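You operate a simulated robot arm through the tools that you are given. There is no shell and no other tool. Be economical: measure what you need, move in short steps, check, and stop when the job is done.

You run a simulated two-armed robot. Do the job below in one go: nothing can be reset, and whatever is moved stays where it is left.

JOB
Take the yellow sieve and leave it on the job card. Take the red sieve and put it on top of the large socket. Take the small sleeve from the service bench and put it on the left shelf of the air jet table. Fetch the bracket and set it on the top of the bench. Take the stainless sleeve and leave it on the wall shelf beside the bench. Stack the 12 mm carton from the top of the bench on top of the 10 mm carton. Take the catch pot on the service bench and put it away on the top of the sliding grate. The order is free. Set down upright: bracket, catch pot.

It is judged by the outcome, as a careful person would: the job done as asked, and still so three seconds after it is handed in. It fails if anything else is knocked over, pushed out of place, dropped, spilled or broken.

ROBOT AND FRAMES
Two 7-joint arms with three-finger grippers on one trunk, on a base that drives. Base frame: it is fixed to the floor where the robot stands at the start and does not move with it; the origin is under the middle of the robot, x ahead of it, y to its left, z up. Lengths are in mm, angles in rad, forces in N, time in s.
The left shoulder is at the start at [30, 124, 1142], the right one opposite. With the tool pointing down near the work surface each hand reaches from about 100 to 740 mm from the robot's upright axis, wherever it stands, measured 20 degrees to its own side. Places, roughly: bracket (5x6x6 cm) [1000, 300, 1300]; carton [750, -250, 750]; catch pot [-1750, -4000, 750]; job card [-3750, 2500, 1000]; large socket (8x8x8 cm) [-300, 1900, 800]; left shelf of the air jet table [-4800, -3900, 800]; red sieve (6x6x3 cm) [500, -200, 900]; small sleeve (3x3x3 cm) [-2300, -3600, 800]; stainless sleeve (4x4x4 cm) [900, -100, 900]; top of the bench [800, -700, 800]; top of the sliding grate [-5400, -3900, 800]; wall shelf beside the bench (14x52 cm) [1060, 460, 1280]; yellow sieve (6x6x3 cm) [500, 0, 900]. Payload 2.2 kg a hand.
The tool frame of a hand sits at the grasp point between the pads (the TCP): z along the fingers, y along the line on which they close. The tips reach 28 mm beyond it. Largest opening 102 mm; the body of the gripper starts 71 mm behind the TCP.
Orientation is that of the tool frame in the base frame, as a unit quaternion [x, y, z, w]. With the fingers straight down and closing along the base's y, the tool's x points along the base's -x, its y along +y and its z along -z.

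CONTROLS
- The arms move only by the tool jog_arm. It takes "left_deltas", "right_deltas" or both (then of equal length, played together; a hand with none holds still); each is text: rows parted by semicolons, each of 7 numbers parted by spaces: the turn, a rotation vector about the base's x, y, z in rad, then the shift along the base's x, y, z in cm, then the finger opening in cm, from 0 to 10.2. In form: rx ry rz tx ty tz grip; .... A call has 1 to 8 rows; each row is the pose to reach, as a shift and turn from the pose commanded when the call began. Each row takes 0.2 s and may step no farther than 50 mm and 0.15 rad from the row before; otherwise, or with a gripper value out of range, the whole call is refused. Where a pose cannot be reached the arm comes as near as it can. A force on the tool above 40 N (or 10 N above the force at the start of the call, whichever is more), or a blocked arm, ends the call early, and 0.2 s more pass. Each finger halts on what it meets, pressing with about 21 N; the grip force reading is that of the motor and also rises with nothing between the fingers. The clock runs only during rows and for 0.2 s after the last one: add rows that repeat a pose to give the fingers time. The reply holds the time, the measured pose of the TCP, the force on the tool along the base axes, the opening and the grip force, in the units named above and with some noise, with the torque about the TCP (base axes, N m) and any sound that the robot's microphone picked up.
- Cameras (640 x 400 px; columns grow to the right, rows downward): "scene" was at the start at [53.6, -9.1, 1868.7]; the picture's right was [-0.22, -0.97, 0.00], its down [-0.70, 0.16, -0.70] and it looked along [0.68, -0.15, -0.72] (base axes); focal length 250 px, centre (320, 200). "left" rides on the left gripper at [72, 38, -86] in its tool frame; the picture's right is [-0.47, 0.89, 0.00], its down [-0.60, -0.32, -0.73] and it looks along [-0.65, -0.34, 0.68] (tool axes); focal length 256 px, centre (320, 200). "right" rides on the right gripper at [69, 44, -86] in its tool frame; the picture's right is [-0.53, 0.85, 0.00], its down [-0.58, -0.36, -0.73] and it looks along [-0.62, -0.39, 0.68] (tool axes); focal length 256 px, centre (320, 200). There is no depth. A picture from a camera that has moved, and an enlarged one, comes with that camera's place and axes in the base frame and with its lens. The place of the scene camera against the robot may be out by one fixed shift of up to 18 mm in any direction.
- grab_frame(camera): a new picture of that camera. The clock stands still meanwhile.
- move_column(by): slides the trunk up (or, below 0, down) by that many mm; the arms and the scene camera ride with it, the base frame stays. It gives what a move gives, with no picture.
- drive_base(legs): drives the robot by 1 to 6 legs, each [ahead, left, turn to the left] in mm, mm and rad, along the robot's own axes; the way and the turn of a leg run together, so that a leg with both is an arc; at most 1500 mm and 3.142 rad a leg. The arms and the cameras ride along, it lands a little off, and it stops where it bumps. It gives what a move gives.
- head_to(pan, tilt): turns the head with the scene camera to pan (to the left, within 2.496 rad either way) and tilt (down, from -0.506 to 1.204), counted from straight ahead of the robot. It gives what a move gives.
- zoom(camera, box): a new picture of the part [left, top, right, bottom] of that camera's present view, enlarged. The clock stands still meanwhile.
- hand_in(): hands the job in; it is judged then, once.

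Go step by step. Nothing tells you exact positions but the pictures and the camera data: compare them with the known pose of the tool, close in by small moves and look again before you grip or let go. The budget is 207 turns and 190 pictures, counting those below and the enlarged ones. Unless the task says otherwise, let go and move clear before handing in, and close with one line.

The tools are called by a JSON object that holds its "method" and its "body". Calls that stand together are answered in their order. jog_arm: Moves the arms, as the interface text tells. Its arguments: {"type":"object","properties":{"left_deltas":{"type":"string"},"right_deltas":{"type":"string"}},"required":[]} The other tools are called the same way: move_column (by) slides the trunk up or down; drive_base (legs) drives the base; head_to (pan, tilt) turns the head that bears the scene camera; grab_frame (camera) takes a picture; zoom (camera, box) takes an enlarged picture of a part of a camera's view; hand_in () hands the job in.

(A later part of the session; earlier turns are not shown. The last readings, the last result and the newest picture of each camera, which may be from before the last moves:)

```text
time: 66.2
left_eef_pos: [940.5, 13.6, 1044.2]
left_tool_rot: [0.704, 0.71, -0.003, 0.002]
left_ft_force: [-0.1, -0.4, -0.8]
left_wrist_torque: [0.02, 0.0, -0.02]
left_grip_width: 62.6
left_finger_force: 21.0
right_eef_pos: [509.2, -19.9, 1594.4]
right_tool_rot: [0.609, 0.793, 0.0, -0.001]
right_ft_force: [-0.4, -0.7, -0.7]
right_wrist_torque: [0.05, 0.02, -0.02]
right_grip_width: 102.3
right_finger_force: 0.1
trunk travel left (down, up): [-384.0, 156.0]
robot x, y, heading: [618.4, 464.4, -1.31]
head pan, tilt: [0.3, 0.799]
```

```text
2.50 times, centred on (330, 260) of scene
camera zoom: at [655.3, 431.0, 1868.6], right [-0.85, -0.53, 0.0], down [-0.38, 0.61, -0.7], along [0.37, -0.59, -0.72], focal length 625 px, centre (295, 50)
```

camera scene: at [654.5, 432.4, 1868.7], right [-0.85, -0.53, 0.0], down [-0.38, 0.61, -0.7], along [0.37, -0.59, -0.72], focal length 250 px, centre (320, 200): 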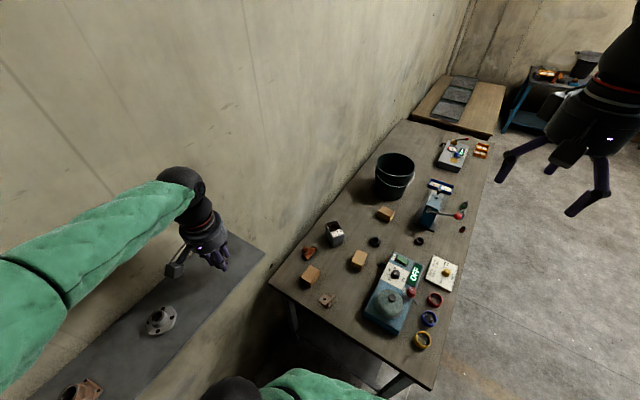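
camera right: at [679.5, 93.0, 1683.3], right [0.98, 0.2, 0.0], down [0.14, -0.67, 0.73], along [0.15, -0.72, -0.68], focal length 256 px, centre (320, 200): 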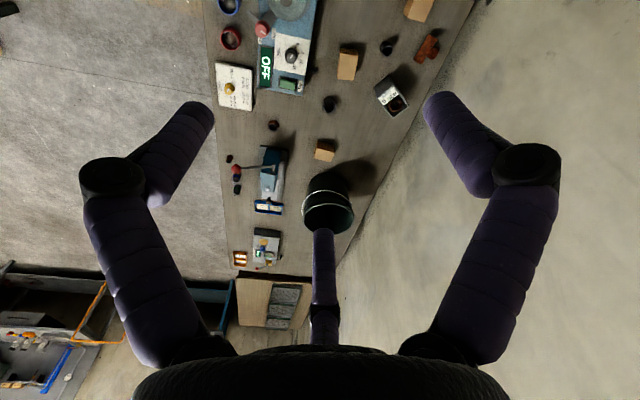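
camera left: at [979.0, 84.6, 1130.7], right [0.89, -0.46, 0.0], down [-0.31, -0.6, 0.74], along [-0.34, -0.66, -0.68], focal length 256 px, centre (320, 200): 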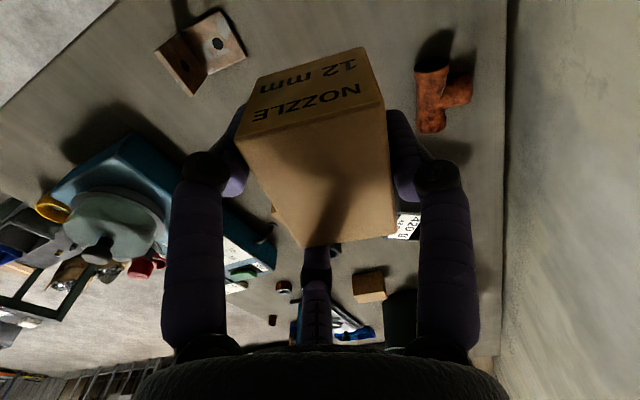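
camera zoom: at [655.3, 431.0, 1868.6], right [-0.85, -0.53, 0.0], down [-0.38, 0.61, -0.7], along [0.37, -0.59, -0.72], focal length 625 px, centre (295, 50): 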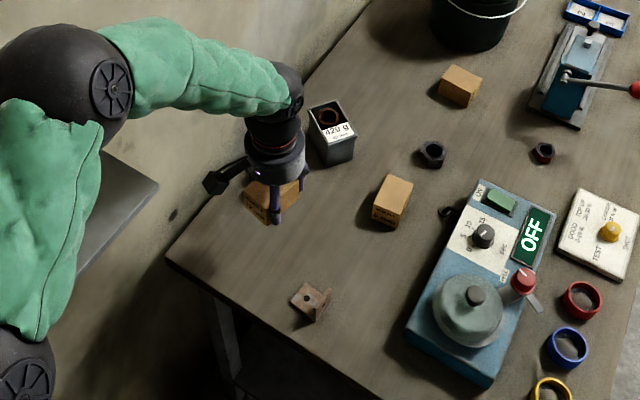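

Level and secure. Raise the hand and drive round to the front of the bench.

{"method": "jog_arm", "body": {"left_deltas": "0 0 0 -0.5 1 4.5 4.5; 0 0 0 -1 2 9 4.5; 0 0 0 -1 3 13.5 4.5; 0 0 0 -1 4 18 4.5; 0 0 0 -1 5 22 4.5"}}

{"method": "drive_base", "body": {"legs": [[-155, -580, 0], [0, 0, 1.31], [0, -1060, 0]]}}

{"method": "head_to", "body": {"pan": 0.1, "tilt": 0.9}}

{"method": "grab_frame", "body": {"camera": "scene"}}

{"method": "grab_frame", "body": {"camera": "left"}}

```text
time: 67.4
left_eef_pos: [931.5, 63.9, 1266.0]
left_tool_rot: [0.704, 0.71, -0.003, 0.002]
left_ft_force: [0.0, 1.4, -0.9]
left_wrist_torque: [-0.03, 0.0, 0.03]
left_grip_width: 62.0
left_finger_force: 20.9
right_eef_pos: [507.9, -19.3, 1596.1]
right_tool_rot: [0.608, 0.794, 0.0, 0.0]
right_ft_force: [-0.3, -0.4, 0.9]
right_wrist_torque: [-0.02, -0.03, -0.02]
right_grip_width: 101.9
right_finger_force: 0.2
trunk travel left (down, up): [-384.0, 156.0]
robot x, y, heading: [611.8, 462.4, -1.312]
head pan, tilt: [0.3, 0.799]
```

```text
time: 79.0
left_eef_pos: [468.5, -381.8, 1265.3]
left_tool_rot: [0.129, 0.992, -0.001, 0.005]
left_ft_force: [0.0, 0.7, -0.9]
left_wrist_torque: [-0.01, 0.02, 0.01]
left_grip_width: 60.7
left_finger_force: 21.3
right_eef_pos: [436.4, -812.1, 1596.6]
right_tool_rot: [0.003, 1.0, 0.0, 0.0]
right_ft_force: [0.1, -0.3, -0.2]
right_wrist_torque: [0.02, 0.0, 0.03]
right_grip_width: 102.0
right_finger_force: 0.1
trunk travel left (down, up): [-384.0, 156.0]
robot x, y, heading: [-0.2, -582.1, -0.007]
head pan, tilt: [0.3, 0.799]
```

```text
time: 79.8
left_eef_pos: [467.9, -382.0, 1266.3]
left_tool_rot: [0.129, 0.992, -0.002, 0.005]
left_ft_force: [0.8, -0.2, -2.1]
left_wrist_torque: [0.01, -0.01, 0.0]
left_grip_width: 60.6
left_finger_force: 20.8
right_eef_pos: [436.3, -811.5, 1596.6]
right_tool_rot: [0.004, 1.0, 0.0, 0.0]
right_ft_force: [-0.2, 0.1, 0.3]
right_wrist_torque: [0.01, 0.01, 0.02]
right_grip_width: 102.0
right_finger_force: 0.1
trunk travel left (down, up): [-384.0, 156.0]
robot x, y, heading: [3.8, -579.8, -0.009]
head pan, tilt: [0.099, 0.901]
```

```text
117 pictures are left
camera scene: at [49.3, -566.0, 1860.8], right [0.09, -1.0, 0.0], down [-0.78, -0.07, -0.62], along [0.62, 0.06, -0.78], focal length 250 px, centre (320, 200)
```

scene: 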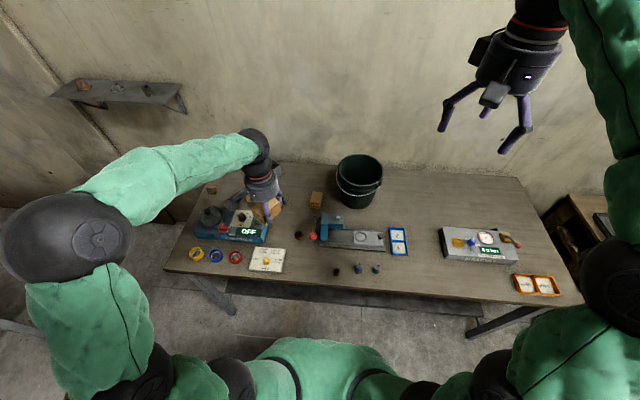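

```text
116 pictures are left
camera left: at [408.8, -328.1, 1351.4], right [0.68, 0.74, 0.0], down [0.5, -0.46, 0.74], along [0.54, -0.5, -0.68], focal length 256 px, centre (320, 200)
```

left: 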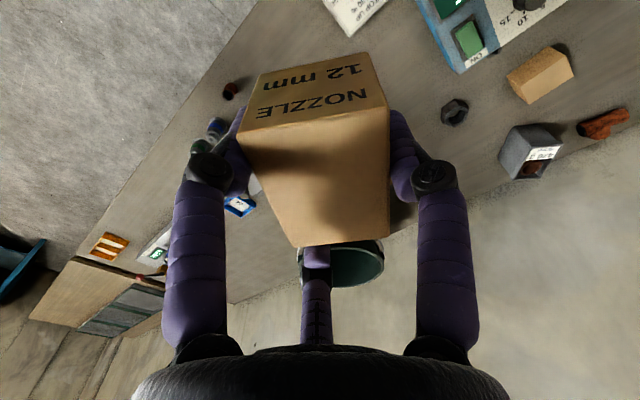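

The route was clear and the carton is still held. Drive ahead toward the bench in a small step.

{"method": "drive_base", "body": {"legs": [[60, 0, 0]]}}

{"method": "drive_base", "body": {"legs": [[65, 0, 0]]}}

{"method": "zoom", "body": {"camera": "scene", "box": [250, 150, 410, 250]}}

```text
time: 80.7
left_eef_pos: [528.9, -382.4, 1265.3]
left_tool_rot: [0.129, 0.992, -0.002, 0.004]
left_ft_force: [0.7, 0.0, -1.0]
left_wrist_torque: [0.04, 0.04, -0.06]
left_grip_width: 60.4
left_finger_force: 20.7
right_eef_pos: [496.7, -812.6, 1596.1]
right_tool_rot: [0.002, 1.0, 0.0, -0.001]
right_ft_force: [0.4, 0.1, -0.7]
right_wrist_torque: [-0.03, 0.04, 0.01]
right_grip_width: 102.1
right_finger_force: 0.1
trunk travel left (down, up): [-384.0, 156.0]
robot x, y, heading: [58.9, -581.3, -0.008]
head pan, tilt: [0.099, 0.901]
```

```text
time: 81.7
left_eef_pos: [592.3, -384.0, 1265.2]
left_tool_rot: [0.129, 0.992, -0.002, 0.004]
left_ft_force: [1.0, -0.6, -0.7]
left_wrist_torque: [0.0, 0.02, 0.0]
left_grip_width: 60.2
left_finger_force: 20.7
right_eef_pos: [560.5, -814.0, 1596.4]
right_tool_rot: [0.002, 1.0, 0.0, -0.001]
right_ft_force: [0.9, -1.2, -0.4]
right_wrist_torque: [-0.01, 0.03, -0.03]
right_grip_width: 102.0
right_finger_force: 0.1
trunk travel left (down, up): [-384.0, 156.0]
robot x, y, heading: [122.0, -583.2, -0.009]
head pan, tilt: [0.099, 0.901]
```

```text
4.00 times, centred on (330, 200) of scene
camera zoom: at [173.9, -567.2, 1860.8], right [0.09, -1.0, 0.0], down [-0.78, -0.07, -0.62], along [0.62, 0.06, -0.78], focal length 1000 px, centre (280, 200)
```

zoom: 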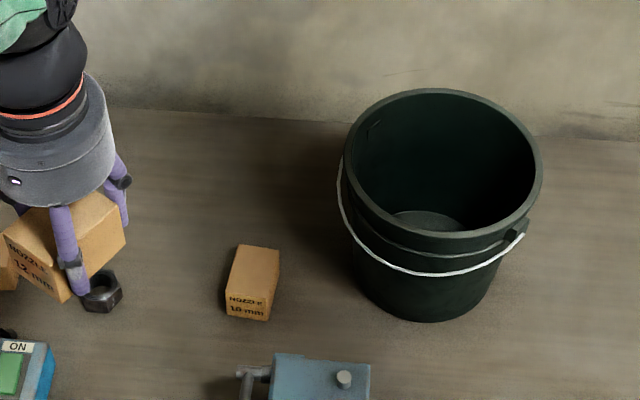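

I need an exact fix on the 10 mm carton: turn the right hand so its camera sees it, while rotating the held carton +31° to line up.

{"method": "jog_arm", "body": {"left_deltas": "0 0 0.13 0 0 0 4.5; 0 0 0.26 0 0 0 4.5; 0 0 0.4 0 0 0 4.5; 0 0 0.54 0 0 0 4.5; 0 0 0.54 0 0 0 4.5; 0 0 0.54 0 0 0 4.5; 0 0 0.54 0 0 0 4.5; 0 0 0.54 0 0 0 4.5", "right_deltas": "0 0 0.145 0 0 0 10; 0 0 0.29 0 0 0 10; 0 0 0.435 0 0 0 10; 0 0 0.58 0 0 0 10; 0 0 0.725 0 0 0 10; 0 0 0.87 0 0 0 10; 0 0 1.015 0 0 0 10; 0 0 1.16 0 0 0 10"}}

{"method": "grab_frame", "body": {"camera": "right"}}

{"method": "grab_frame", "body": {"camera": "left"}}

```text
time: 83.5
left_eef_pos: [593.1, -383.0, 1265.0]
left_tool_rot: [-0.139, 0.99, 0.0, 0.004]
left_ft_force: [0.2, 0.8, -0.6]
left_wrist_torque: [-0.02, -0.02, 0.0]
left_grip_width: 60.1
left_finger_force: 21.0
right_eef_pos: [560.8, -812.6, 1597.4]
right_tool_rot: [-0.546, 0.838, 0.0, -0.001]
right_ft_force: [0.0, 0.3, -0.3]
right_wrist_torque: [-0.01, -0.01, -0.01]
right_grip_width: 100.2
right_finger_force: 0.0
trunk travel left (down, up): [-384.0, 156.0]
robot x, y, heading: [123.9, -581.3, -0.004]
head pan, tilt: [0.099, 0.901]
```

```text
114 pictures are left
camera right: at [492.0, -859.3, 1682.7], right [-0.56, 0.83, 0.0], down [0.57, 0.38, 0.73], along [0.61, 0.41, -0.68], focal length 256 px, centre (320, 200)
```

right: 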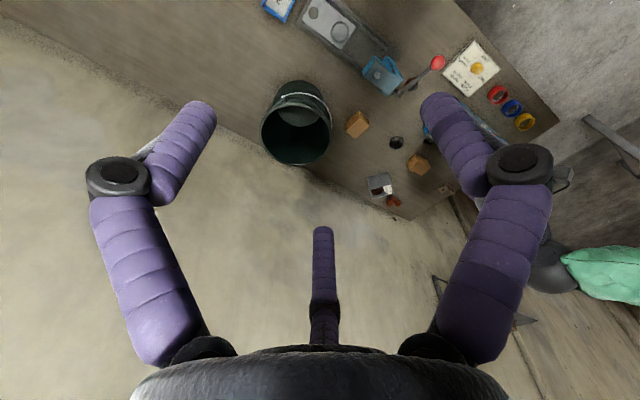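

```text
113 pictures are left
camera left: at [512.7, -368.2, 1351.6], right [0.2, 0.98, 0.0], down [0.66, -0.14, 0.74], along [0.72, -0.15, -0.68], focal length 256 px, centre (320, 200)
```

left: 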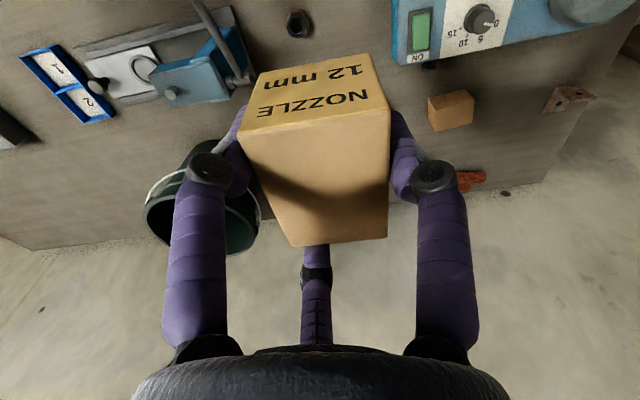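

{"method": "zoom", "body": {"camera": "right", "box": [330, 90, 430, 190]}}

```text
4.00 times, centred on (380, 140) of right
camera zoom: at [492.0, -859.3, 1682.7], right [-0.56, 0.83, 0.0], down [0.57, 0.38, 0.73], along [0.61, 0.41, -0.68], focal length 1024 px, centre (80, 440)
```

zoom: 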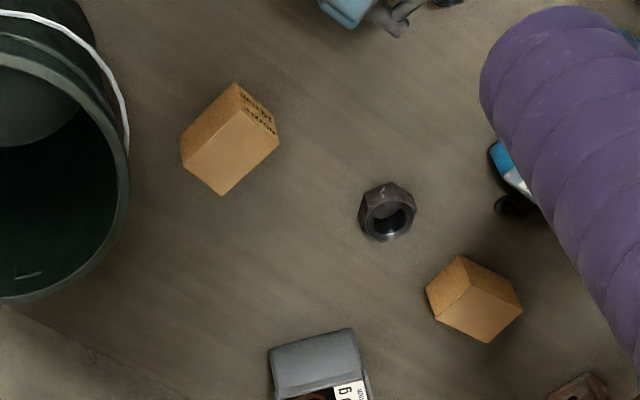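

{"method": "jog_arm", "body": {"left_deltas": "0 0 0 4.4 -1.8 0 4.5; 0 0 0 8.8 -3.6 0 4.5; 0 0 0 13 -5.4 0 4.5; 0 0 0 17.2 -7.2 -1 4.5; 0 0 0 21 -9 -3 4.5; 0 0 0 23 -9.6 -7 4.5; 0 0 0 23 -9.6 -11.5 4.5; 0 0 0 23 -9.6 -16 4.5"}}

{"method": "jog_arm", "body": {"left_deltas": "0 0 0 0 0 -4.5 4.5; 0 0 0 0 0 -9 4.5; 0 0 0 0 0 -11 4.5; 0 0 0 0 0 -11 4.5"}}

{"method": "zoom", "body": {"camera": "scene", "box": [250, 150, 410, 250]}}

{"method": "zoom", "body": {"camera": "right", "box": [330, 90, 430, 190]}}

{"method": "grab_frame", "body": {"camera": "left"}}

```text
time: 85.3
left_eef_pos: [822.4, -479.5, 1104.9]
left_tool_rot: [-0.14, 0.99, 0.001, 0.005]
left_ft_force: [0.3, -0.4, -0.4]
left_wrist_torque: [0.0, 0.04, 0.02]
left_grip_width: 60.2
left_finger_force: 21.5
right_eef_pos: [561.3, -813.8, 1596.6]
right_tool_rot: [-0.546, 0.838, 0.0, -0.001]
right_ft_force: [0.3, 0.3, -0.9]
right_wrist_torque: [0.02, 0.0, -0.02]
right_grip_width: 99.8
right_finger_force: 0.1
trunk travel left (down, up): [-384.0, 156.0]
robot x, y, heading: [123.5, -585.0, -0.002]
head pan, tilt: [0.099, 0.901]
```

```text
time: 86.3
left_eef_pos: [822.3, -479.2, 995.0]
left_tool_rot: [-0.14, 0.99, 0.0, 0.005]
left_ft_force: [-0.6, -0.6, -0.8]
left_wrist_torque: [-0.01, 0.01, -0.01]
left_grip_width: 60.1
left_finger_force: 21.1
right_eef_pos: [560.5, -812.6, 1595.2]
right_tool_rot: [-0.546, 0.838, 0.0, -0.001]
right_ft_force: [0.4, -0.3, -0.3]
right_wrist_torque: [0.01, 0.03, -0.03]
right_grip_width: 100.0
right_finger_force: 0.1
trunk travel left (down, up): [-384.0, 156.0]
robot x, y, heading: [121.9, -582.3, -0.006]
head pan, tilt: [0.099, 0.901]
```

```text
4.00 times, centred on (330, 200) of scene
camera zoom: at [173.9, -566.9, 1860.8], right [0.09, -1.0, 0.0], down [-0.78, -0.07, -0.62], along [0.62, 0.06, -0.78], focal length 1000 px, centre (280, 200)
```

zoom: 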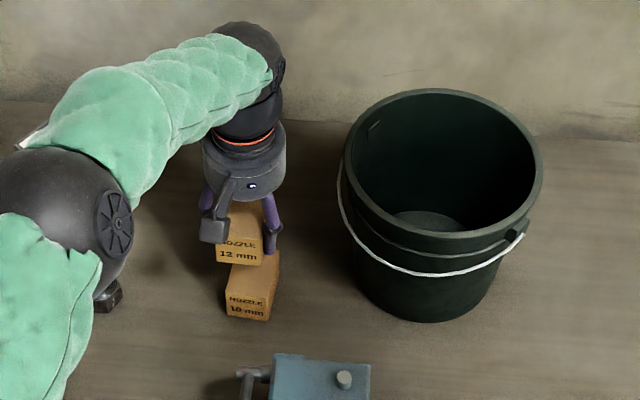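

```text
4.00 times, centred on (380, 140) of right
camera zoom: at [492.4, -859.3, 1682.6], right [-0.56, 0.83, 0.0], down [0.57, 0.38, 0.73], along [0.61, 0.41, -0.68], focal length 1024 px, centre (80, 440)
```

zoom: 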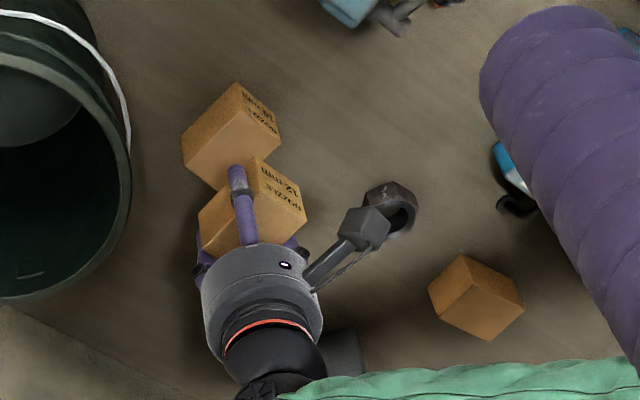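

```text
109 pictures are left
camera left: at [741.8, -463.9, 1080.8], right [0.2, 0.98, 0.0], down [0.66, -0.14, 0.74], along [0.72, -0.15, -0.68], focal length 256 px, centre (320, 200)
```

left: 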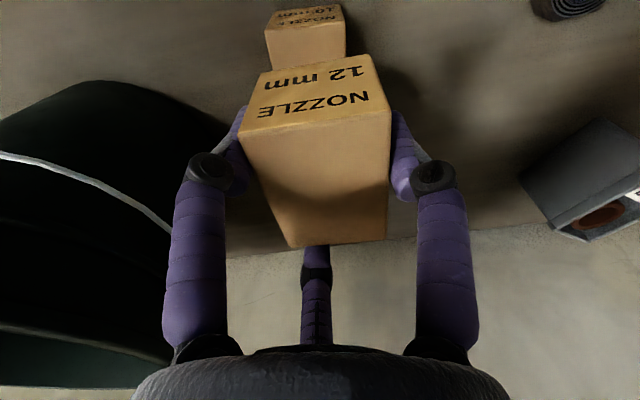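

The held carton is about 5 mm too far +x and 6 mm too far +y relative to the lower one. Correct, lower gently to contact.

{"method": "jog_arm", "body": {"left_deltas": "0 0 -0.05 -0.5 -0.6 -2 4.5; 0 0 -0.05 -0.5 -0.6 -4.5 4.5; 0 0 -0.05 -0.5 -0.6 -5.6 4.5; 0 0 -0.05 -0.5 -0.6 -5.9 4.5; 0 0 -0.05 -0.5 -0.6 -6.2 4.5; 0 0 -0.05 -0.5 -0.6 -6.4 4.5"}}

{"method": "zoom", "body": {"camera": "scene", "box": [270, 180, 350, 240]}}

{"method": "zoom", "body": {"camera": "right", "box": [340, 100, 410, 160]}}

```text
time: 87.7
left_eef_pos: [818.2, -485.9, 935.1]
left_tool_rot: [-0.115, 0.993, 0.0, 0.008]
left_ft_force: [-1.6, -0.7, 17.8]
left_wrist_torque: [0.09, 0.42, 0.18]
left_grip_width: 60.1
left_finger_force: 21.4
right_eef_pos: [558.7, -813.2, 1596.2]
right_tool_rot: [-0.546, 0.837, 0.0, 0.0]
right_ft_force: [-0.5, 0.3, -0.8]
right_wrist_torque: [-0.02, -0.03, 0.01]
right_grip_width: 100.0
right_finger_force: 0.0
trunk travel left (down, up): [-384.0, 156.0]
robot x, y, heading: [120.9, -581.8, -0.005]
head pan, tilt: [0.099, 0.901]
```

```text
6.67 times, centred on (310, 210) of scene
camera zoom: at [171.1, -567.3, 1861.1], right [0.09, -1.0, 0.0], down [-0.78, -0.07, -0.62], along [0.62, 0.06, -0.78], focal length 1666 px, centre (387, 133)
```

zoom: 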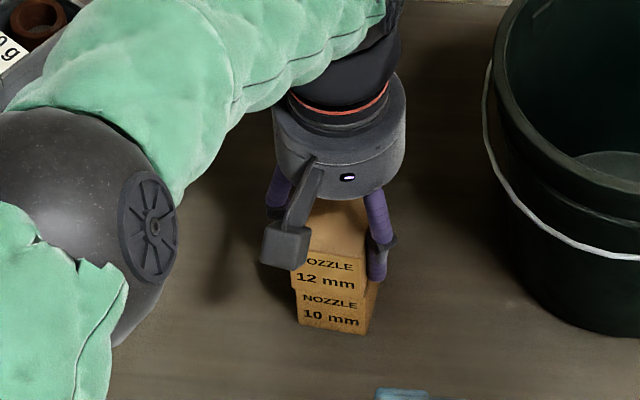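

```text
6.67 times, centred on (375, 130) of right
camera zoom: at [489.8, -859.7, 1683.3], right [-0.56, 0.83, 0.0], down [0.57, 0.38, 0.73], along [0.61, 0.41, -0.68], focal length 1707 px, centre (-47, 667)
```

zoom: 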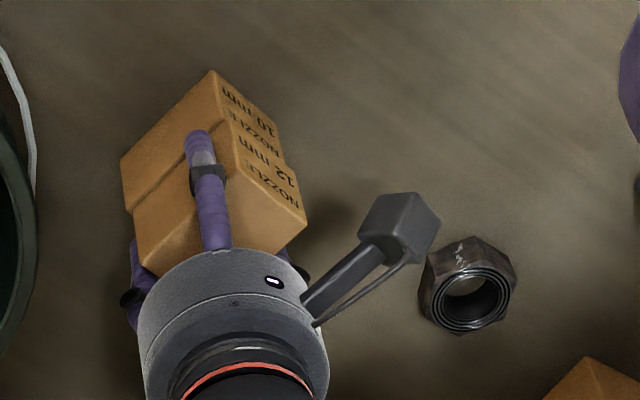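

Cartons aligned and in contact. Release and rise.

{"method": "jog_arm", "body": {"left_deltas": "0 0 0 0 0 0.2 6.4; 0 0 0 0 0 0.2 8; 0 0 0 0 0 0.2 10; 0 0 0 0 0 0.2 10.2; 0 0 0 0 0 3 10.2; 0 0 0 0 0 7.5 10.2; 0 0 0 0 0 12 10.2; 0 0 0 -3 0 16 10.2"}}

{"method": "zoom", "body": {"camera": "scene", "box": [270, 180, 350, 240]}}

{"method": "grab_frame", "body": {"camera": "left"}}

```text
time: 89.5
left_eef_pos: [786.0, -486.9, 1093.7]
left_tool_rot: [-0.115, 0.993, 0.001, 0.004]
left_ft_force: [-1.3, 0.1, -0.9]
left_wrist_torque: [0.0, -0.06, -0.02]
left_grip_width: 102.1
left_finger_force: 0.0
right_eef_pos: [557.9, -813.5, 1597.5]
right_tool_rot: [-0.545, 0.838, -0.001, 0.0]
right_ft_force: [-0.9, 0.4, -1.1]
right_wrist_torque: [0.0, -0.05, 0.02]
right_grip_width: 99.6
right_finger_force: 0.1
trunk travel left (down, up): [-384.0, 156.0]
robot x, y, heading: [121.1, -581.8, -0.012]
head pan, tilt: [0.099, 0.901]
```

```text
6.67 times, centred on (310, 210) of scene
camera zoom: at [169.9, -566.6, 1860.9], right [0.09, -1.0, 0.0], down [-0.78, -0.07, -0.62], along [0.62, 0.06, -0.78], focal length 1666 px, centre (387, 133)
```

zoom: 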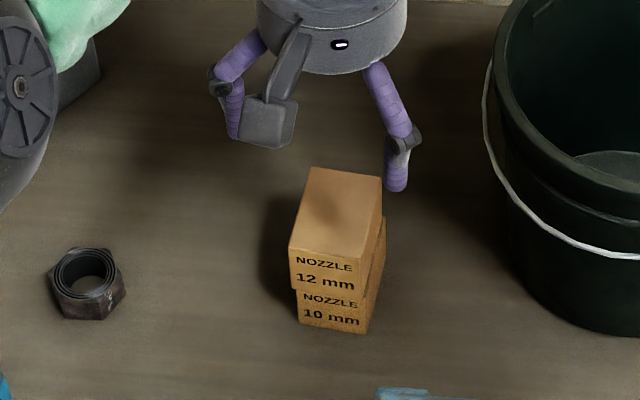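

```text
105 pictures are left
camera left: at [706.5, -468.2, 1179.1], right [0.25, 0.97, 0.0], down [0.65, -0.17, 0.74], along [0.71, -0.18, -0.68], focal length 256 px, centre (320, 200)
```

left: 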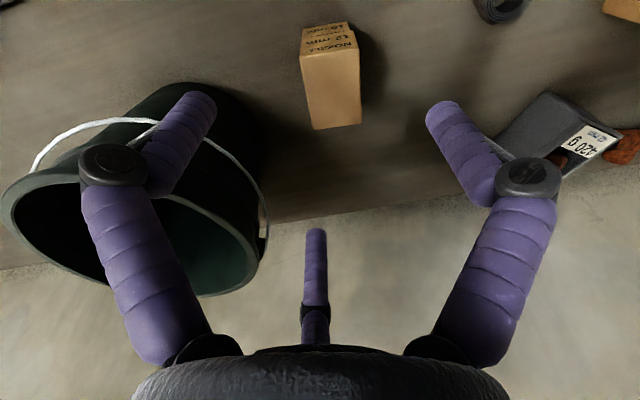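

Stack is good. Now back off and move to face the sieves: yellow ≈(483,1), red ≈(480,−173).

{"method": "jog_arm", "body": {"left_deltas": "0 0 0.1 -2 0 4 10.2; 0 0 0.2 -4 0 8 10.2; 0 0 0.3 -6 0 12 10.2; 0 0 0.3 -8 0 14 10.2; 0 0 0.3 -8 0 14 10.2", "right_deltas": "0 0 -0.14 0 0 -4 10; 0 0 -0.28 0 0 -8 10; 0 0 -0.42 0 0 -12 10; 0 0 -0.56 0 0 -16 10; 0 0 -0.63 0 0 -20 10"}}

{"method": "drive_base", "body": {"legs": [[-150, 0, 0], [0, 490, 0]]}}

{"method": "head_to", "body": {"pan": 0, "tilt": 1.1}}

{"method": "grab_frame", "body": {"camera": "scene"}}

{"method": "grab_frame", "body": {"camera": "left"}}

{"method": "grab_frame", "body": {"camera": "right"}}

```text
time: 90.7
left_eef_pos: [706.9, -483.2, 1229.1]
left_tool_rot: [-0.262, 0.965, 0.001, 0.004]
left_ft_force: [0.5, -0.5, 0.2]
left_wrist_torque: [0.02, 0.01, 0.0]
left_grip_width: 101.9
left_finger_force: 0.1
right_eef_pos: [560.9, -811.1, 1395.5]
right_tool_rot: [-0.258, 0.966, 0.0, 0.0]
right_ft_force: [0.2, -0.7, 0.4]
right_wrist_torque: [-0.02, 0.04, 0.03]
right_grip_width: 99.5
right_finger_force: 0.2
trunk travel left (down, up): [-384.0, 156.0]
robot x, y, heading: [125.2, -584.9, -0.009]
head pan, tilt: [0.099, 0.901]
```

```text
time: 94.6
left_eef_pos: [556.8, 17.3, 1230.8]
left_tool_rot: [-0.267, 0.964, 0.001, 0.005]
left_ft_force: [0.8, -0.2, -0.2]
left_wrist_torque: [-0.02, -0.01, -0.01]
left_grip_width: 101.9
left_finger_force: 0.1
right_eef_pos: [412.7, -311.4, 1396.0]
right_tool_rot: [-0.265, 0.964, 0.0, -0.001]
right_ft_force: [0.3, -0.5, 0.4]
right_wrist_torque: [0.02, 0.0, -0.02]
right_grip_width: 100.0
right_finger_force: 0.0
trunk travel left (down, up): [-384.0, 156.0]
robot x, y, heading: [-24.3, -91.0, 0.007]
head pan, tilt: [0.099, 0.901]
```

```text
time: 95.3
left_eef_pos: [556.7, 17.6, 1229.2]
left_tool_rot: [-0.267, 0.964, 0.002, 0.004]
left_ft_force: [-0.2, -0.3, 0.2]
left_wrist_torque: [0.06, 0.01, -0.03]
left_grip_width: 102.0
left_finger_force: 0.1
right_eef_pos: [412.9, -312.1, 1395.7]
right_tool_rot: [-0.264, 0.964, 0.0, 0.0]
right_ft_force: [-0.1, 0.6, -0.9]
right_wrist_torque: [0.01, -0.02, -0.02]
right_grip_width: 99.9
right_finger_force: 0.1
trunk travel left (down, up): [-384.0, 156.0]
robot x, y, heading: [-25.9, -85.7, 0.004]
head pan, tilt: [0.0, 1.1]
```

```text
104 pictures are left
camera scene: at [12.4, -78.7, 1847.0], right [0.0, -1.0, 0.0], down [-0.89, 0.0, -0.45], along [0.45, 0.0, -0.89], focal length 250 px, centre (320, 200)
```

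scene: 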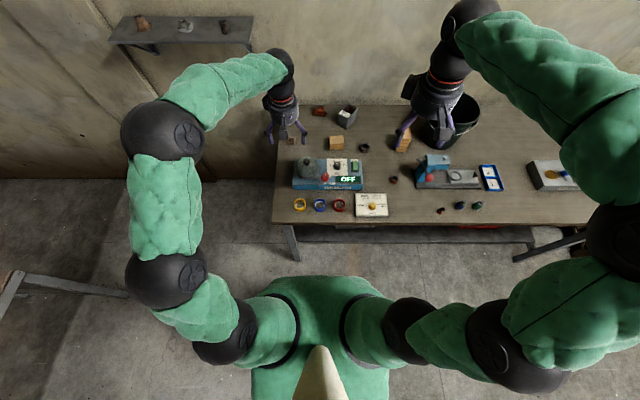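

```text
103 pictures are left
camera left: at [474.8, 10.8, 1316.4], right [-0.06, 1.0, 0.0], down [0.68, 0.04, 0.74], along [0.74, 0.04, -0.68], focal length 256 px, centre (320, 200)
```

left: 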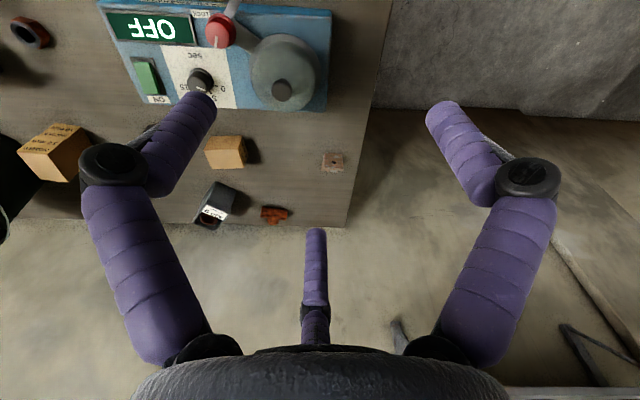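

```text
102 pictures are left
camera right: at [331.0, -310.2, 1482.3], right [0.03, 1.0, 0.0], down [0.68, -0.02, 0.73], along [0.73, -0.02, -0.68], focal length 256 px, centre (320, 200)
```

right: 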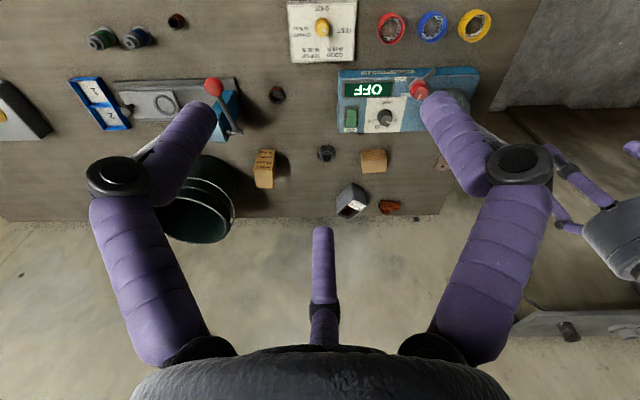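

Sieves: yellow (477,−2), red (475,−170). Bring both hands down above them.

{"method": "jog_arm", "body": {"left_deltas": "0 0 0 -1 -0.25 -3 10.2; 0 0 0 -2 -0.5 -6 10.2; 0 0 0 -3 -0.75 -9 10.2; 0 0 0 -4 -1 -12 10.2; 0 0 0 -5 -1.25 -15 10.2; 0 0 0 -6 -1.5 -18 10.2; 0 0 0 -7 -1.75 -20 10.2; 0 0 0 -8 -2 -23 9", "right_deltas": "0 0 0 0.8 1.8 -4.3 10; 0 0 0 1.6 3.6 -8.6 10; 0 0 0 2.4 5.4 -12.9 10; 0 0 0 3.2 7.2 -17.2 10; 0 0 0 4 9 -21.5 10; 0 0 0 4.8 10.8 -25.8 10; 0 0 0 5.6 12.6 -30.1 10; 0 0 0 6.2 14.2 -34.5 9"}}

{"method": "grab_frame", "body": {"camera": "left"}}

{"method": "grab_frame", "body": {"camera": "right"}}

```text
time: 97.1
left_eef_pos: [475.7, -2.8, 999.0]
left_tool_rot: [-0.267, 0.964, 0.001, 0.003]
left_ft_force: [-0.3, 0.5, 0.8]
left_wrist_torque: [-0.01, 0.03, 0.01]
left_grip_width: 89.9
left_finger_force: 0.0
right_eef_pos: [478.0, -166.4, 1047.6]
right_tool_rot: [-0.264, 0.965, -0.001, -0.002]
right_ft_force: [0.6, 0.3, 1.2]
right_wrist_torque: [-0.02, 0.05, 0.0]
right_grip_width: 89.9
right_finger_force: 0.0
trunk travel left (down, up): [-384.0, 156.0]
robot x, y, heading: [-24.4, -86.3, -0.002]
head pan, tilt: [0.0, 1.1]
```

```text
101 pictures are left
camera left: at [395.7, -9.4, 1084.7], right [-0.06, 1.0, 0.0], down [0.68, 0.04, 0.74], along [0.73, 0.04, -0.68], focal length 256 px, centre (320, 200)
```

left: 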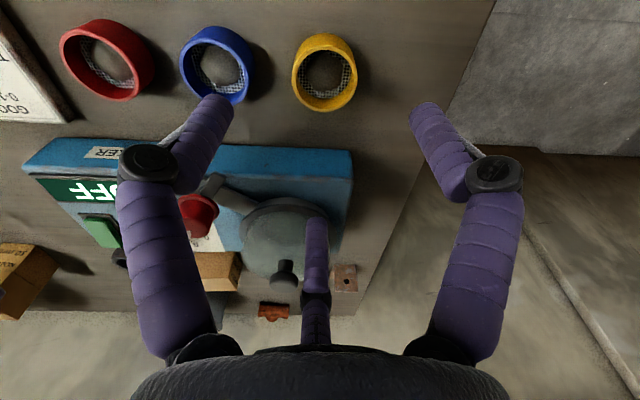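

```text
100 pictures are left
camera right: at [395.0, -166.0, 1134.4], right [0.03, 1.0, 0.0], down [0.68, -0.02, 0.73], along [0.73, -0.02, -0.68], focal length 256 px, centre (320, 200)
```

right: 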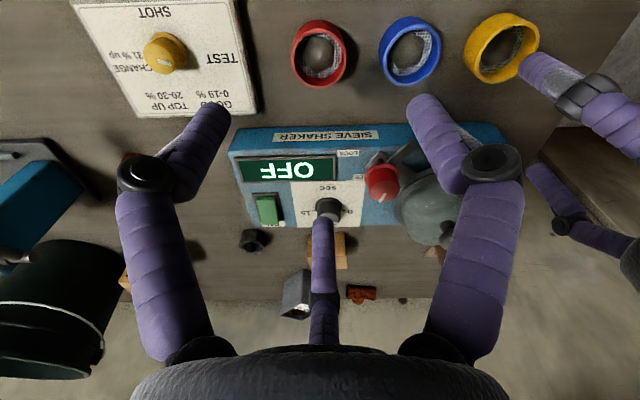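

{"method": "jog_arm", "body": {"left_deltas": "0 0 0 0.1 0.2 -3 7.6; 0 0 0 0.1 0.2 -7.5 7.4; 0 0 0 0.1 0.2 -7.5 7.4; 0 0 0 0.1 0.2 -7.5 7.4", "right_deltas": "0 0 0 -0.3 0 -4 7.6; 0 0 0 -0.3 0 -8.5 7.4; 0 0 0 -0.3 0 -12.5 7.4; 0 0 0 -0.3 0 -12.5 7.4"}}

{"method": "grab_frame", "body": {"camera": "left"}}

{"method": "grab_frame", "body": {"camera": "right"}}

```text
time: 98.1
left_eef_pos: [475.7, 0.8, 923.9]
left_tool_rot: [-0.267, 0.964, 0.001, 0.005]
left_ft_force: [0.2, -0.3, 0.5]
left_wrist_torque: [0.0, 0.0, 0.01]
left_grip_width: 73.6
left_finger_force: 0.1
right_eef_pos: [473.2, -169.8, 927.0]
right_tool_rot: [-0.264, 0.964, 0.001, 0.0]
right_ft_force: [0.4, 0.8, 0.3]
right_wrist_torque: [-0.04, -0.02, 0.01]
right_grip_width: 74.0
right_finger_force: 0.1
trunk travel left (down, up): [-384.0, 156.0]
robot x, y, heading: [-23.7, -88.9, 0.001]
head pan, tilt: [0.0, 1.1]
```

```text
99 pictures are left
camera left: at [394.6, -6.6, 1010.9], right [-0.06, 1.0, 0.0], down [0.68, 0.04, 0.74], along [0.74, 0.04, -0.68], focal length 256 px, centre (320, 200)
```

left: 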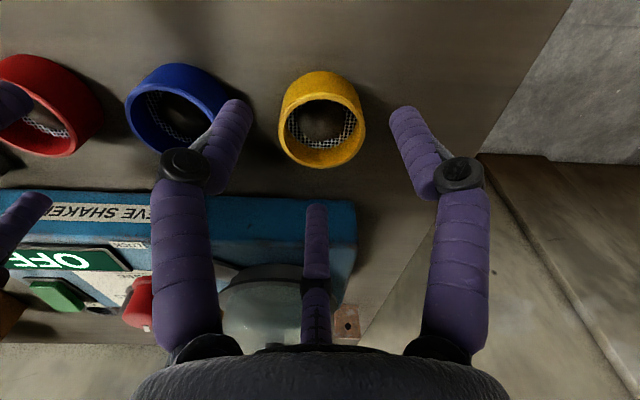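

```text
98 pictures are left
camera right: at [392.1, -168.9, 1012.0], right [0.03, 1.0, 0.0], down [0.68, -0.02, 0.73], along [0.73, -0.02, -0.68], focal length 256 px, centre (320, 200)
```

right: 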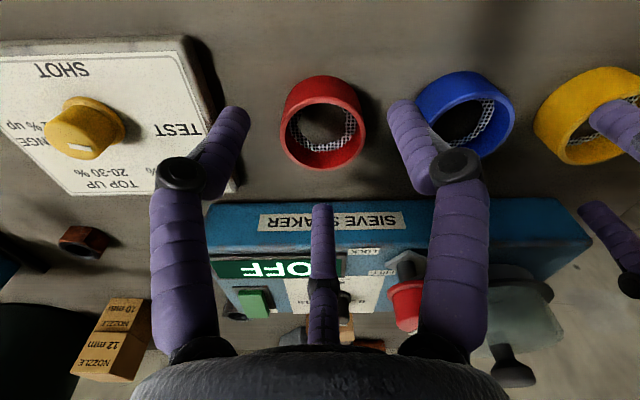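

{"method": "jog_arm", "body": {"left_deltas": "0 0 0 0.3 -0.1 -2 7.4; 0 0 0 0.3 -0.1 -4.4 7.4; 0 0 0 0.3 -0.1 -4.4 6; 0 0 0 0.3 -0.1 -4.4 4.5; 0 0 0 0.3 -0.1 -4.4 4; 0 0 0 0.3 -0.1 -4.4 4; 0 0 0 0.3 -0.1 -4.4 4", "right_deltas": "0 0 0 0.3 0 -2 7.4; 0 0 0 0.3 0 -4.7 7.4; 0 0 0 0.3 0 -4.7 6; 0 0 0 0.3 0 -4.7 4.5; 0 0 0 0.3 0 -4.7 4; 0 0 0 0.3 0 -4.7 4; 0 0 0 0.3 0 -4.7 4"}}

{"method": "grab_frame", "body": {"camera": "left"}}

{"method": "grab_frame", "body": {"camera": "right"}}

```text
time: 99.7
left_eef_pos: [480.2, -0.1, 881.1]
left_tool_rot: [-0.266, 0.964, 0.002, 0.004]
left_ft_force: [-0.9, 0.3, 1.0]
left_wrist_torque: [-0.02, -0.02, -0.02]
left_grip_width: 50.6
left_finger_force: 20.8
right_eef_pos: [475.0, -169.6, 878.6]
right_tool_rot: [-0.265, 0.964, -0.001, -0.001]
right_ft_force: [-0.7, 0.4, 0.8]
right_wrist_torque: [0.0, -0.03, 0.01]
right_grip_width: 50.7
right_finger_force: 20.9
trunk travel left (down, up): [-384.0, 156.0]
robot x, y, heading: [-24.7, -86.5, 0.007]
head pan, tilt: [0.0, 1.1]
```

```text
97 pictures are left
camera left: at [398.6, -6.9, 966.4], right [-0.06, 1.0, 0.0], down [0.68, 0.04, 0.74], along [0.74, 0.04, -0.68], focal length 256 px, centre (320, 200)
```

left: 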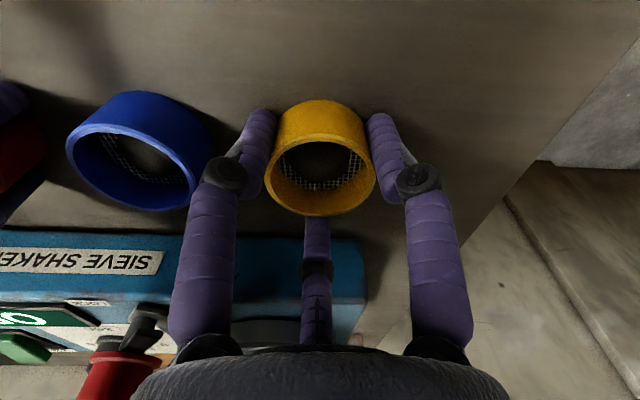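

```text
96 pictures are left
camera right: at [392.7, -167.5, 964.6], right [0.03, 1.0, 0.0], down [0.68, -0.02, 0.73], along [0.73, -0.02, -0.68], focal length 256 px, centre (320, 200)
```

right: 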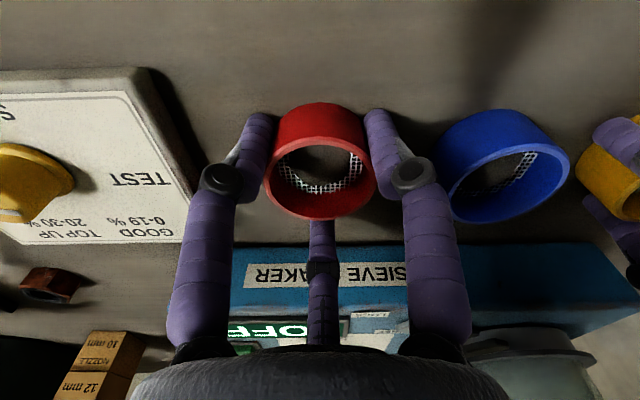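

Both sieves gripped (50.6 mm). Lift, back off, and travel round to the socket table's right end.

{"method": "jog_arm", "body": {"left_deltas": "0 0 0 0 0 2 4; 0 0 0 -0.5 0.5 7 4; 0 0 0 -1 1 12 4; 0 0 0 -2 2 17 4; 0 0 0 -3 3 22 4; 0 0 0 -4 4 27 4; 0 0 0 -5 5 31 4; 0 0 0 -6 6 35 4", "right_deltas": "0 0 0 0 0 2 4; 0 0 0 -0.5 -0.5 7 4; 0 0 0 -1 -1 12 4; 0 0 0 -2 -2 17 4; 0 0 0 -3 -3 22 4; 0 0 0 -4 -4 27 4; 0 0 0 -5 -5 31 4; 0 0 0 -6 -6 35 4"}}

{"method": "drive_base", "body": {"legs": [[-100, 0, 0], [0, 500, 0], [0, 0, 1.571], [0, -660, 0]]}}

{"method": "head_to", "body": {"pan": 0.25, "tilt": 0.5}}

{"method": "grab_frame", "body": {"camera": "scene"}}

```text
refused: row 2 steps farther than a row can; nothing moved
```

```text
time: 110.5
left_eef_pos: [441.5, 929.6, 880.4]
left_tool_rot: [0.872, -0.489, -0.004, -0.002]
left_ft_force: [0.3, -0.5, 0.0]
left_wrist_torque: [0.0, 0.0, 0.03]
left_grip_width: 50.5
left_finger_force: 20.9
right_eef_pos: [608.8, 924.6, 877.3]
right_tool_rot: [0.871, -0.491, 0.0, -0.001]
right_ft_force: [-0.3, -0.3, -0.4]
right_wrist_torque: [-0.04, 0.02, 0.01]
right_grip_width: 50.4
right_finger_force: 20.8
trunk travel left (down, up): [-384.0, 156.0]
robot x, y, heading: [529.6, 422.1, 1.579]
head pan, tilt: [0.0, 1.1]
```

```text
time: 111.5
left_eef_pos: [440.5, 926.9, 880.4]
left_tool_rot: [0.872, -0.489, -0.005, -0.002]
left_ft_force: [-0.8, 0.3, 0.3]
left_wrist_torque: [-0.05, 0.01, -0.04]
left_grip_width: 50.7
left_finger_force: 20.7
right_eef_pos: [608.4, 925.4, 878.1]
right_tool_rot: [0.872, -0.49, 0.001, 0.001]
right_ft_force: [0.1, -0.2, -0.5]
right_wrist_torque: [0.0, 0.0, 0.02]
right_grip_width: 50.8
right_finger_force: 21.3
trunk travel left (down, up): [-384.0, 156.0]
robot x, y, heading: [534.1, 423.2, 1.582]
head pan, tilt: [0.25, 0.499]
```

```text
95 pictures are left
camera scene: at [513.8, 490.5, 1894.6], right [0.97, 0.26, 0.0], down [0.12, -0.46, -0.88], along [-0.23, 0.85, -0.48], focal length 250 px, centre (320, 200)
```

scene: 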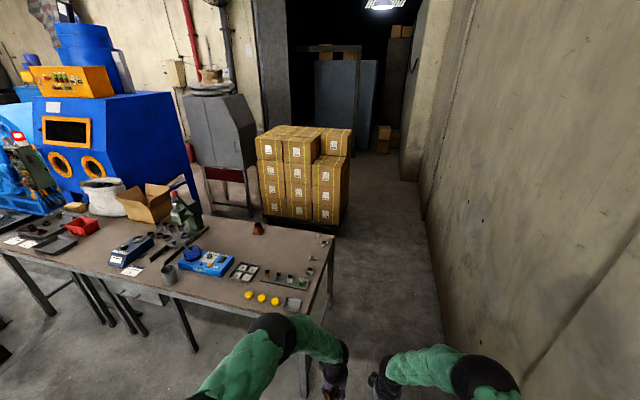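

The lift was refused for too long a step, so the hands drove low; forces were normal and both sieves are still held. I'll lift now before anything else and check the bench afterwards.

{"method": "jog_arm", "body": {"left_deltas": "0 0 0 0 0 4.5 4; 0 0 0 0 0 9 4; 0 0 0 0 0 13.5 4; 0 0 0 0 0 18 4; 0 0 0 0 0 22.5 4; 0 0 0 0 0 27 4; 0 0 0 0 0 31.5 4; 0 0 0 0 0 35 4", "right_deltas": "0 0 0 0 0 4.5 4; 0 0 0 0 0 9 4; 0 0 0 0 0 13.5 4; 0 0 0 0 0 18 4; 0 0 0 0 0 22.5 4; 0 0 0 0 0 27 4; 0 0 0 0 0 31.5 4; 0 0 0 0 0 35 4"}}

{"method": "head_to", "body": {"pan": -2.1, "tilt": 0.7}}

{"method": "grab_frame", "body": {"camera": "scene"}}

{"method": "head_to", "body": {"pan": 0.25, "tilt": 0.5}}

{"method": "zoom", "body": {"camera": "scene", "box": [140, 180, 360, 320]}}

```text
time: 113.3
left_eef_pos: [439.8, 927.7, 1230.5]
left_tool_rot: [0.873, -0.488, -0.003, -0.003]
left_ft_force: [-0.2, -0.8, -1.5]
left_wrist_torque: [0.01, 0.0, 0.01]
left_grip_width: 50.7
left_finger_force: 21.1
right_eef_pos: [607.6, 922.6, 1230.5]
right_tool_rot: [0.872, -0.49, 0.0, 0.0]
right_ft_force: [-0.1, 0.2, -1.0]
right_wrist_torque: [0.02, -0.03, -0.01]
right_grip_width: 50.5
right_finger_force: 20.7
trunk travel left (down, up): [-384.0, 156.0]
robot x, y, heading: [531.0, 421.3, 1.585]
head pan, tilt: [0.25, 0.499]
```

```text
time: 115.5
left_eef_pos: [439.0, 930.5, 1227.9]
left_tool_rot: [0.873, -0.488, -0.003, -0.002]
left_ft_force: [0.0, -0.5, -0.3]
left_wrist_torque: [0.01, 0.01, 0.02]
left_grip_width: 50.4
left_finger_force: 20.5
right_eef_pos: [608.3, 923.8, 1228.4]
right_tool_rot: [0.872, -0.49, 0.001, 0.0]
right_ft_force: [-0.4, -0.3, -0.5]
right_wrist_torque: [0.0, 0.02, 0.01]
right_grip_width: 50.6
right_finger_force: 20.9
trunk travel left (down, up): [-384.0, 156.0]
robot x, y, heading: [531.9, 427.1, 1.585]
head pan, tilt: [-2.1, 0.7]
```

```text
94 pictures are left
camera scene: at [611.3, 360.9, 1877.0], right [-0.49, -0.87, 0.0], down [-0.56, 0.32, -0.77], along [0.67, -0.38, -0.64], focal length 250 px, centre (320, 200)
```

scene: 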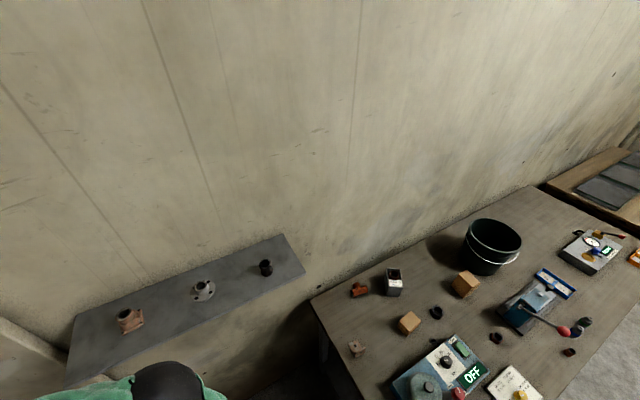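

```text
time: 117.7
left_eef_pos: [440.1, 929.7, 1228.2]
left_tool_rot: [0.873, -0.489, -0.004, -0.002]
left_ft_force: [0.7, -0.1, -1.3]
left_wrist_torque: [0.0, 0.01, 0.02]
left_grip_width: 50.7
left_finger_force: 20.8
right_eef_pos: [610.0, 925.3, 1229.8]
right_tool_rot: [0.872, -0.49, 0.0, 0.0]
right_ft_force: [-0.6, -1.3, -0.8]
right_wrist_torque: [-0.01, 0.03, 0.01]
right_grip_width: 50.4
right_finger_force: 20.8
trunk travel left (down, up): [-384.0, 156.0]
robot x, y, heading: [528.7, 425.0, 1.587]
head pan, tilt: [0.25, 0.499]
```

```text
2.86 times, centred on (250, 250) of scene
camera zoom: at [513.6, 490.5, 1894.6], right [0.97, 0.26, 0.0], down [0.12, -0.46, -0.88], along [-0.23, 0.85, -0.48], focal length 714 px, centre (520, 57)
```

zoom: 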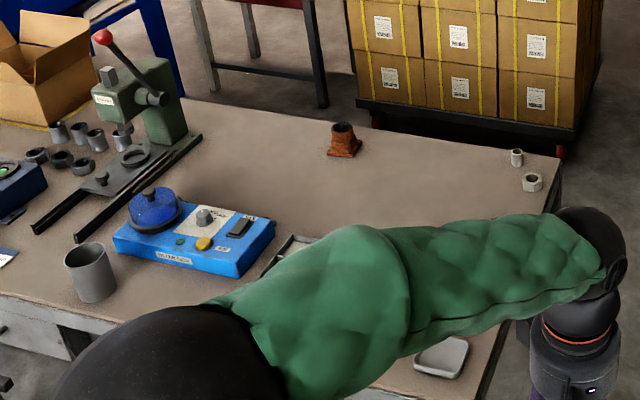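

The bench looks undisturbed. The large socket is the rusty flanged neck at about (−315,1835) near the table's far edge; I'll go round behind that table.

{"method": "drive_base", "body": {"legs": [[1450, 0, 0], [520, 0, 0]]}}

{"method": "head_to", "body": {"pan": 1.57, "tilt": 0.6}}

{"method": "grab_frame", "body": {"camera": "scene"}}

```text
time: 127.7
left_eef_pos: [485.1, 2933.6, 1229.0]
left_tool_rot: [0.863, -0.505, -0.004, -0.002]
left_ft_force: [0.2, 1.0, -1.5]
left_wrist_torque: [0.02, -0.01, -0.04]
left_grip_width: 50.8
left_finger_force: 21.3
right_eef_pos: [653.6, 2919.4, 1229.4]
right_tool_rot: [0.861, -0.508, 0.001, 0.0]
right_ft_force: [0.2, 0.7, -0.8]
right_wrist_torque: [0.01, -0.03, 0.02]
right_grip_width: 50.5
right_finger_force: 20.7
trunk travel left (down, up): [-384.0, 156.0]
robot x, y, heading: [553.2, 2423.1, 1.543]
head pan, tilt: [0.25, 0.499]
```

```text
time: 129.1
left_eef_pos: [484.9, 2931.9, 1229.3]
left_tool_rot: [0.862, -0.507, -0.003, -0.002]
left_ft_force: [-0.8, -0.2, -1.8]
left_wrist_torque: [0.02, -0.02, 0.01]
left_grip_width: 50.7
left_finger_force: 21.1
right_eef_pos: [654.2, 2919.4, 1229.0]
right_tool_rot: [0.861, -0.508, 0.002, 0.0]
right_ft_force: [0.0, -0.6, -0.6]
right_wrist_torque: [-0.01, 0.04, -0.01]
right_grip_width: 50.5
right_finger_force: 20.8
trunk travel left (down, up): [-384.0, 156.0]
robot x, y, heading: [559.6, 2421.0, 1.546]
head pan, tilt: [1.571, 0.6]
```

```text
92 pictures are left
camera scene: at [471.4, 2404.7, 1885.6], right [0.03, 1.0, 0.0], down [0.56, -0.02, -0.83], along [-0.82, 0.02, -0.56], focal length 250 px, centre (320, 200)
```

scene: 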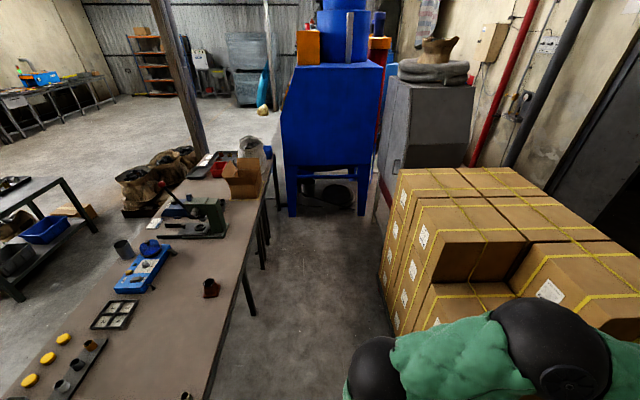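

Corridor between table (edge y≈2065) and boxes (y≈2950) is wide enough. Turn about to face the table and strafe to the socket.

{"method": "drive_base", "body": {"legs": [[0, 0, 3.1]]}}

{"method": "drive_base", "body": {"legs": [[20, -770, 0]]}}

{"method": "head_to", "body": {"pan": -0.1, "tilt": 0.95}}

{"method": "grab_frame", "body": {"camera": "scene"}}

{"method": "grab_frame", "body": {"camera": "right"}}

```text
time: 136.7
left_eef_pos: [596.4, 1909.7, 1228.9]
left_tool_rot: [0.532, 0.847, -0.002, 0.003]
left_ft_force: [-0.5, 0.6, -1.3]
left_wrist_torque: [-0.01, 0.02, -0.01]
left_grip_width: 50.8
left_finger_force: 21.0
right_eef_pos: [429.5, 1932.4, 1230.0]
right_tool_rot: [0.534, 0.846, 0.0, 0.0]
right_ft_force: [-0.7, 0.3, 0.2]
right_wrist_torque: [-0.01, -0.03, 0.01]
right_grip_width: 50.7
right_finger_force: 21.2
trunk travel left (down, up): [-384.0, 156.0]
robot x, y, heading: [552.2, 2428.6, -1.654]
head pan, tilt: [1.571, 0.6]
```

```text
time: 140.9
left_eef_pos: [-167.6, 1952.1, 1228.7]
left_tool_rot: [0.527, 0.85, -0.003, 0.004]
left_ft_force: [0.1, 0.8, -1.4]
left_wrist_torque: [0.01, 0.01, -0.01]
left_grip_width: 50.8
left_finger_force: 21.1
right_eef_pos: [-334.9, 1974.4, 1228.9]
right_tool_rot: [0.53, 0.848, 0.0, -0.001]
right_ft_force: [-0.1, -0.3, -1.0]
right_wrist_torque: [0.03, -0.02, -0.01]
right_grip_width: 50.5
right_finger_force: 20.5
trunk travel left (down, up): [-384.0, 156.0]
robot x, y, heading: [-208.5, 2464.8, -1.643]
head pan, tilt: [1.571, 0.6]
```

```text
time: 142.6
left_eef_pos: [-166.6, 1953.2, 1229.2]
left_tool_rot: [0.528, 0.849, -0.002, 0.004]
left_ft_force: [0.2, 0.2, -1.0]
left_wrist_torque: [0.01, -0.02, -0.02]
left_grip_width: 50.8
left_finger_force: 21.0
right_eef_pos: [-334.7, 1976.3, 1229.2]
right_tool_rot: [0.531, 0.847, 0.0, -0.001]
right_ft_force: [-0.3, -0.2, -1.4]
right_wrist_torque: [0.02, -0.01, -0.04]
right_grip_width: 50.6
right_finger_force: 20.8
trunk travel left (down, up): [-384.0, 156.0]
robot x, y, heading: [-210.8, 2465.6, -1.648]
head pan, tilt: [-0.099, 0.949]
```

```text
91 pictures are left
camera scene: at [-218.5, 2431.9, 1857.2], right [-0.98, 0.17, 0.0], down [0.14, 0.8, -0.58], along [-0.1, -0.57, -0.81], focal length 250 px, centre (320, 200)
```

scene: 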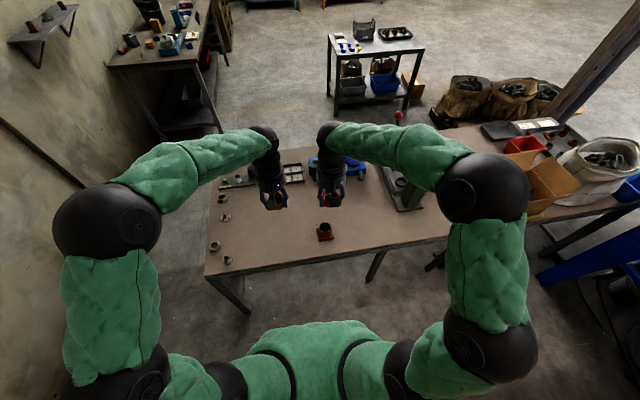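

```text
90 pictures are left
camera right: at [-326.1, 2054.3, 1316.1], right [0.99, -0.11, 0.0], down [-0.07, -0.68, 0.73], along [-0.08, -0.73, -0.68], focal length 256 px, centre (320, 200)
```

right: 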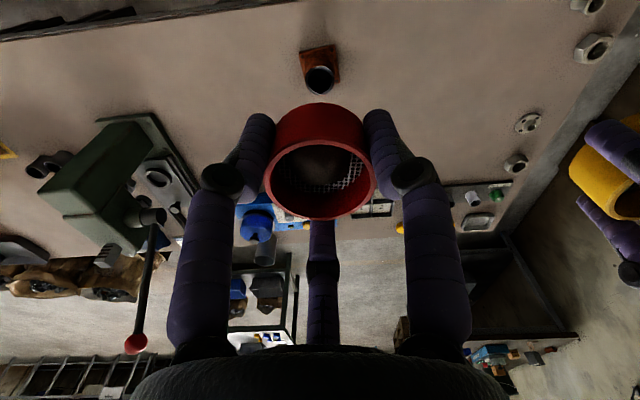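

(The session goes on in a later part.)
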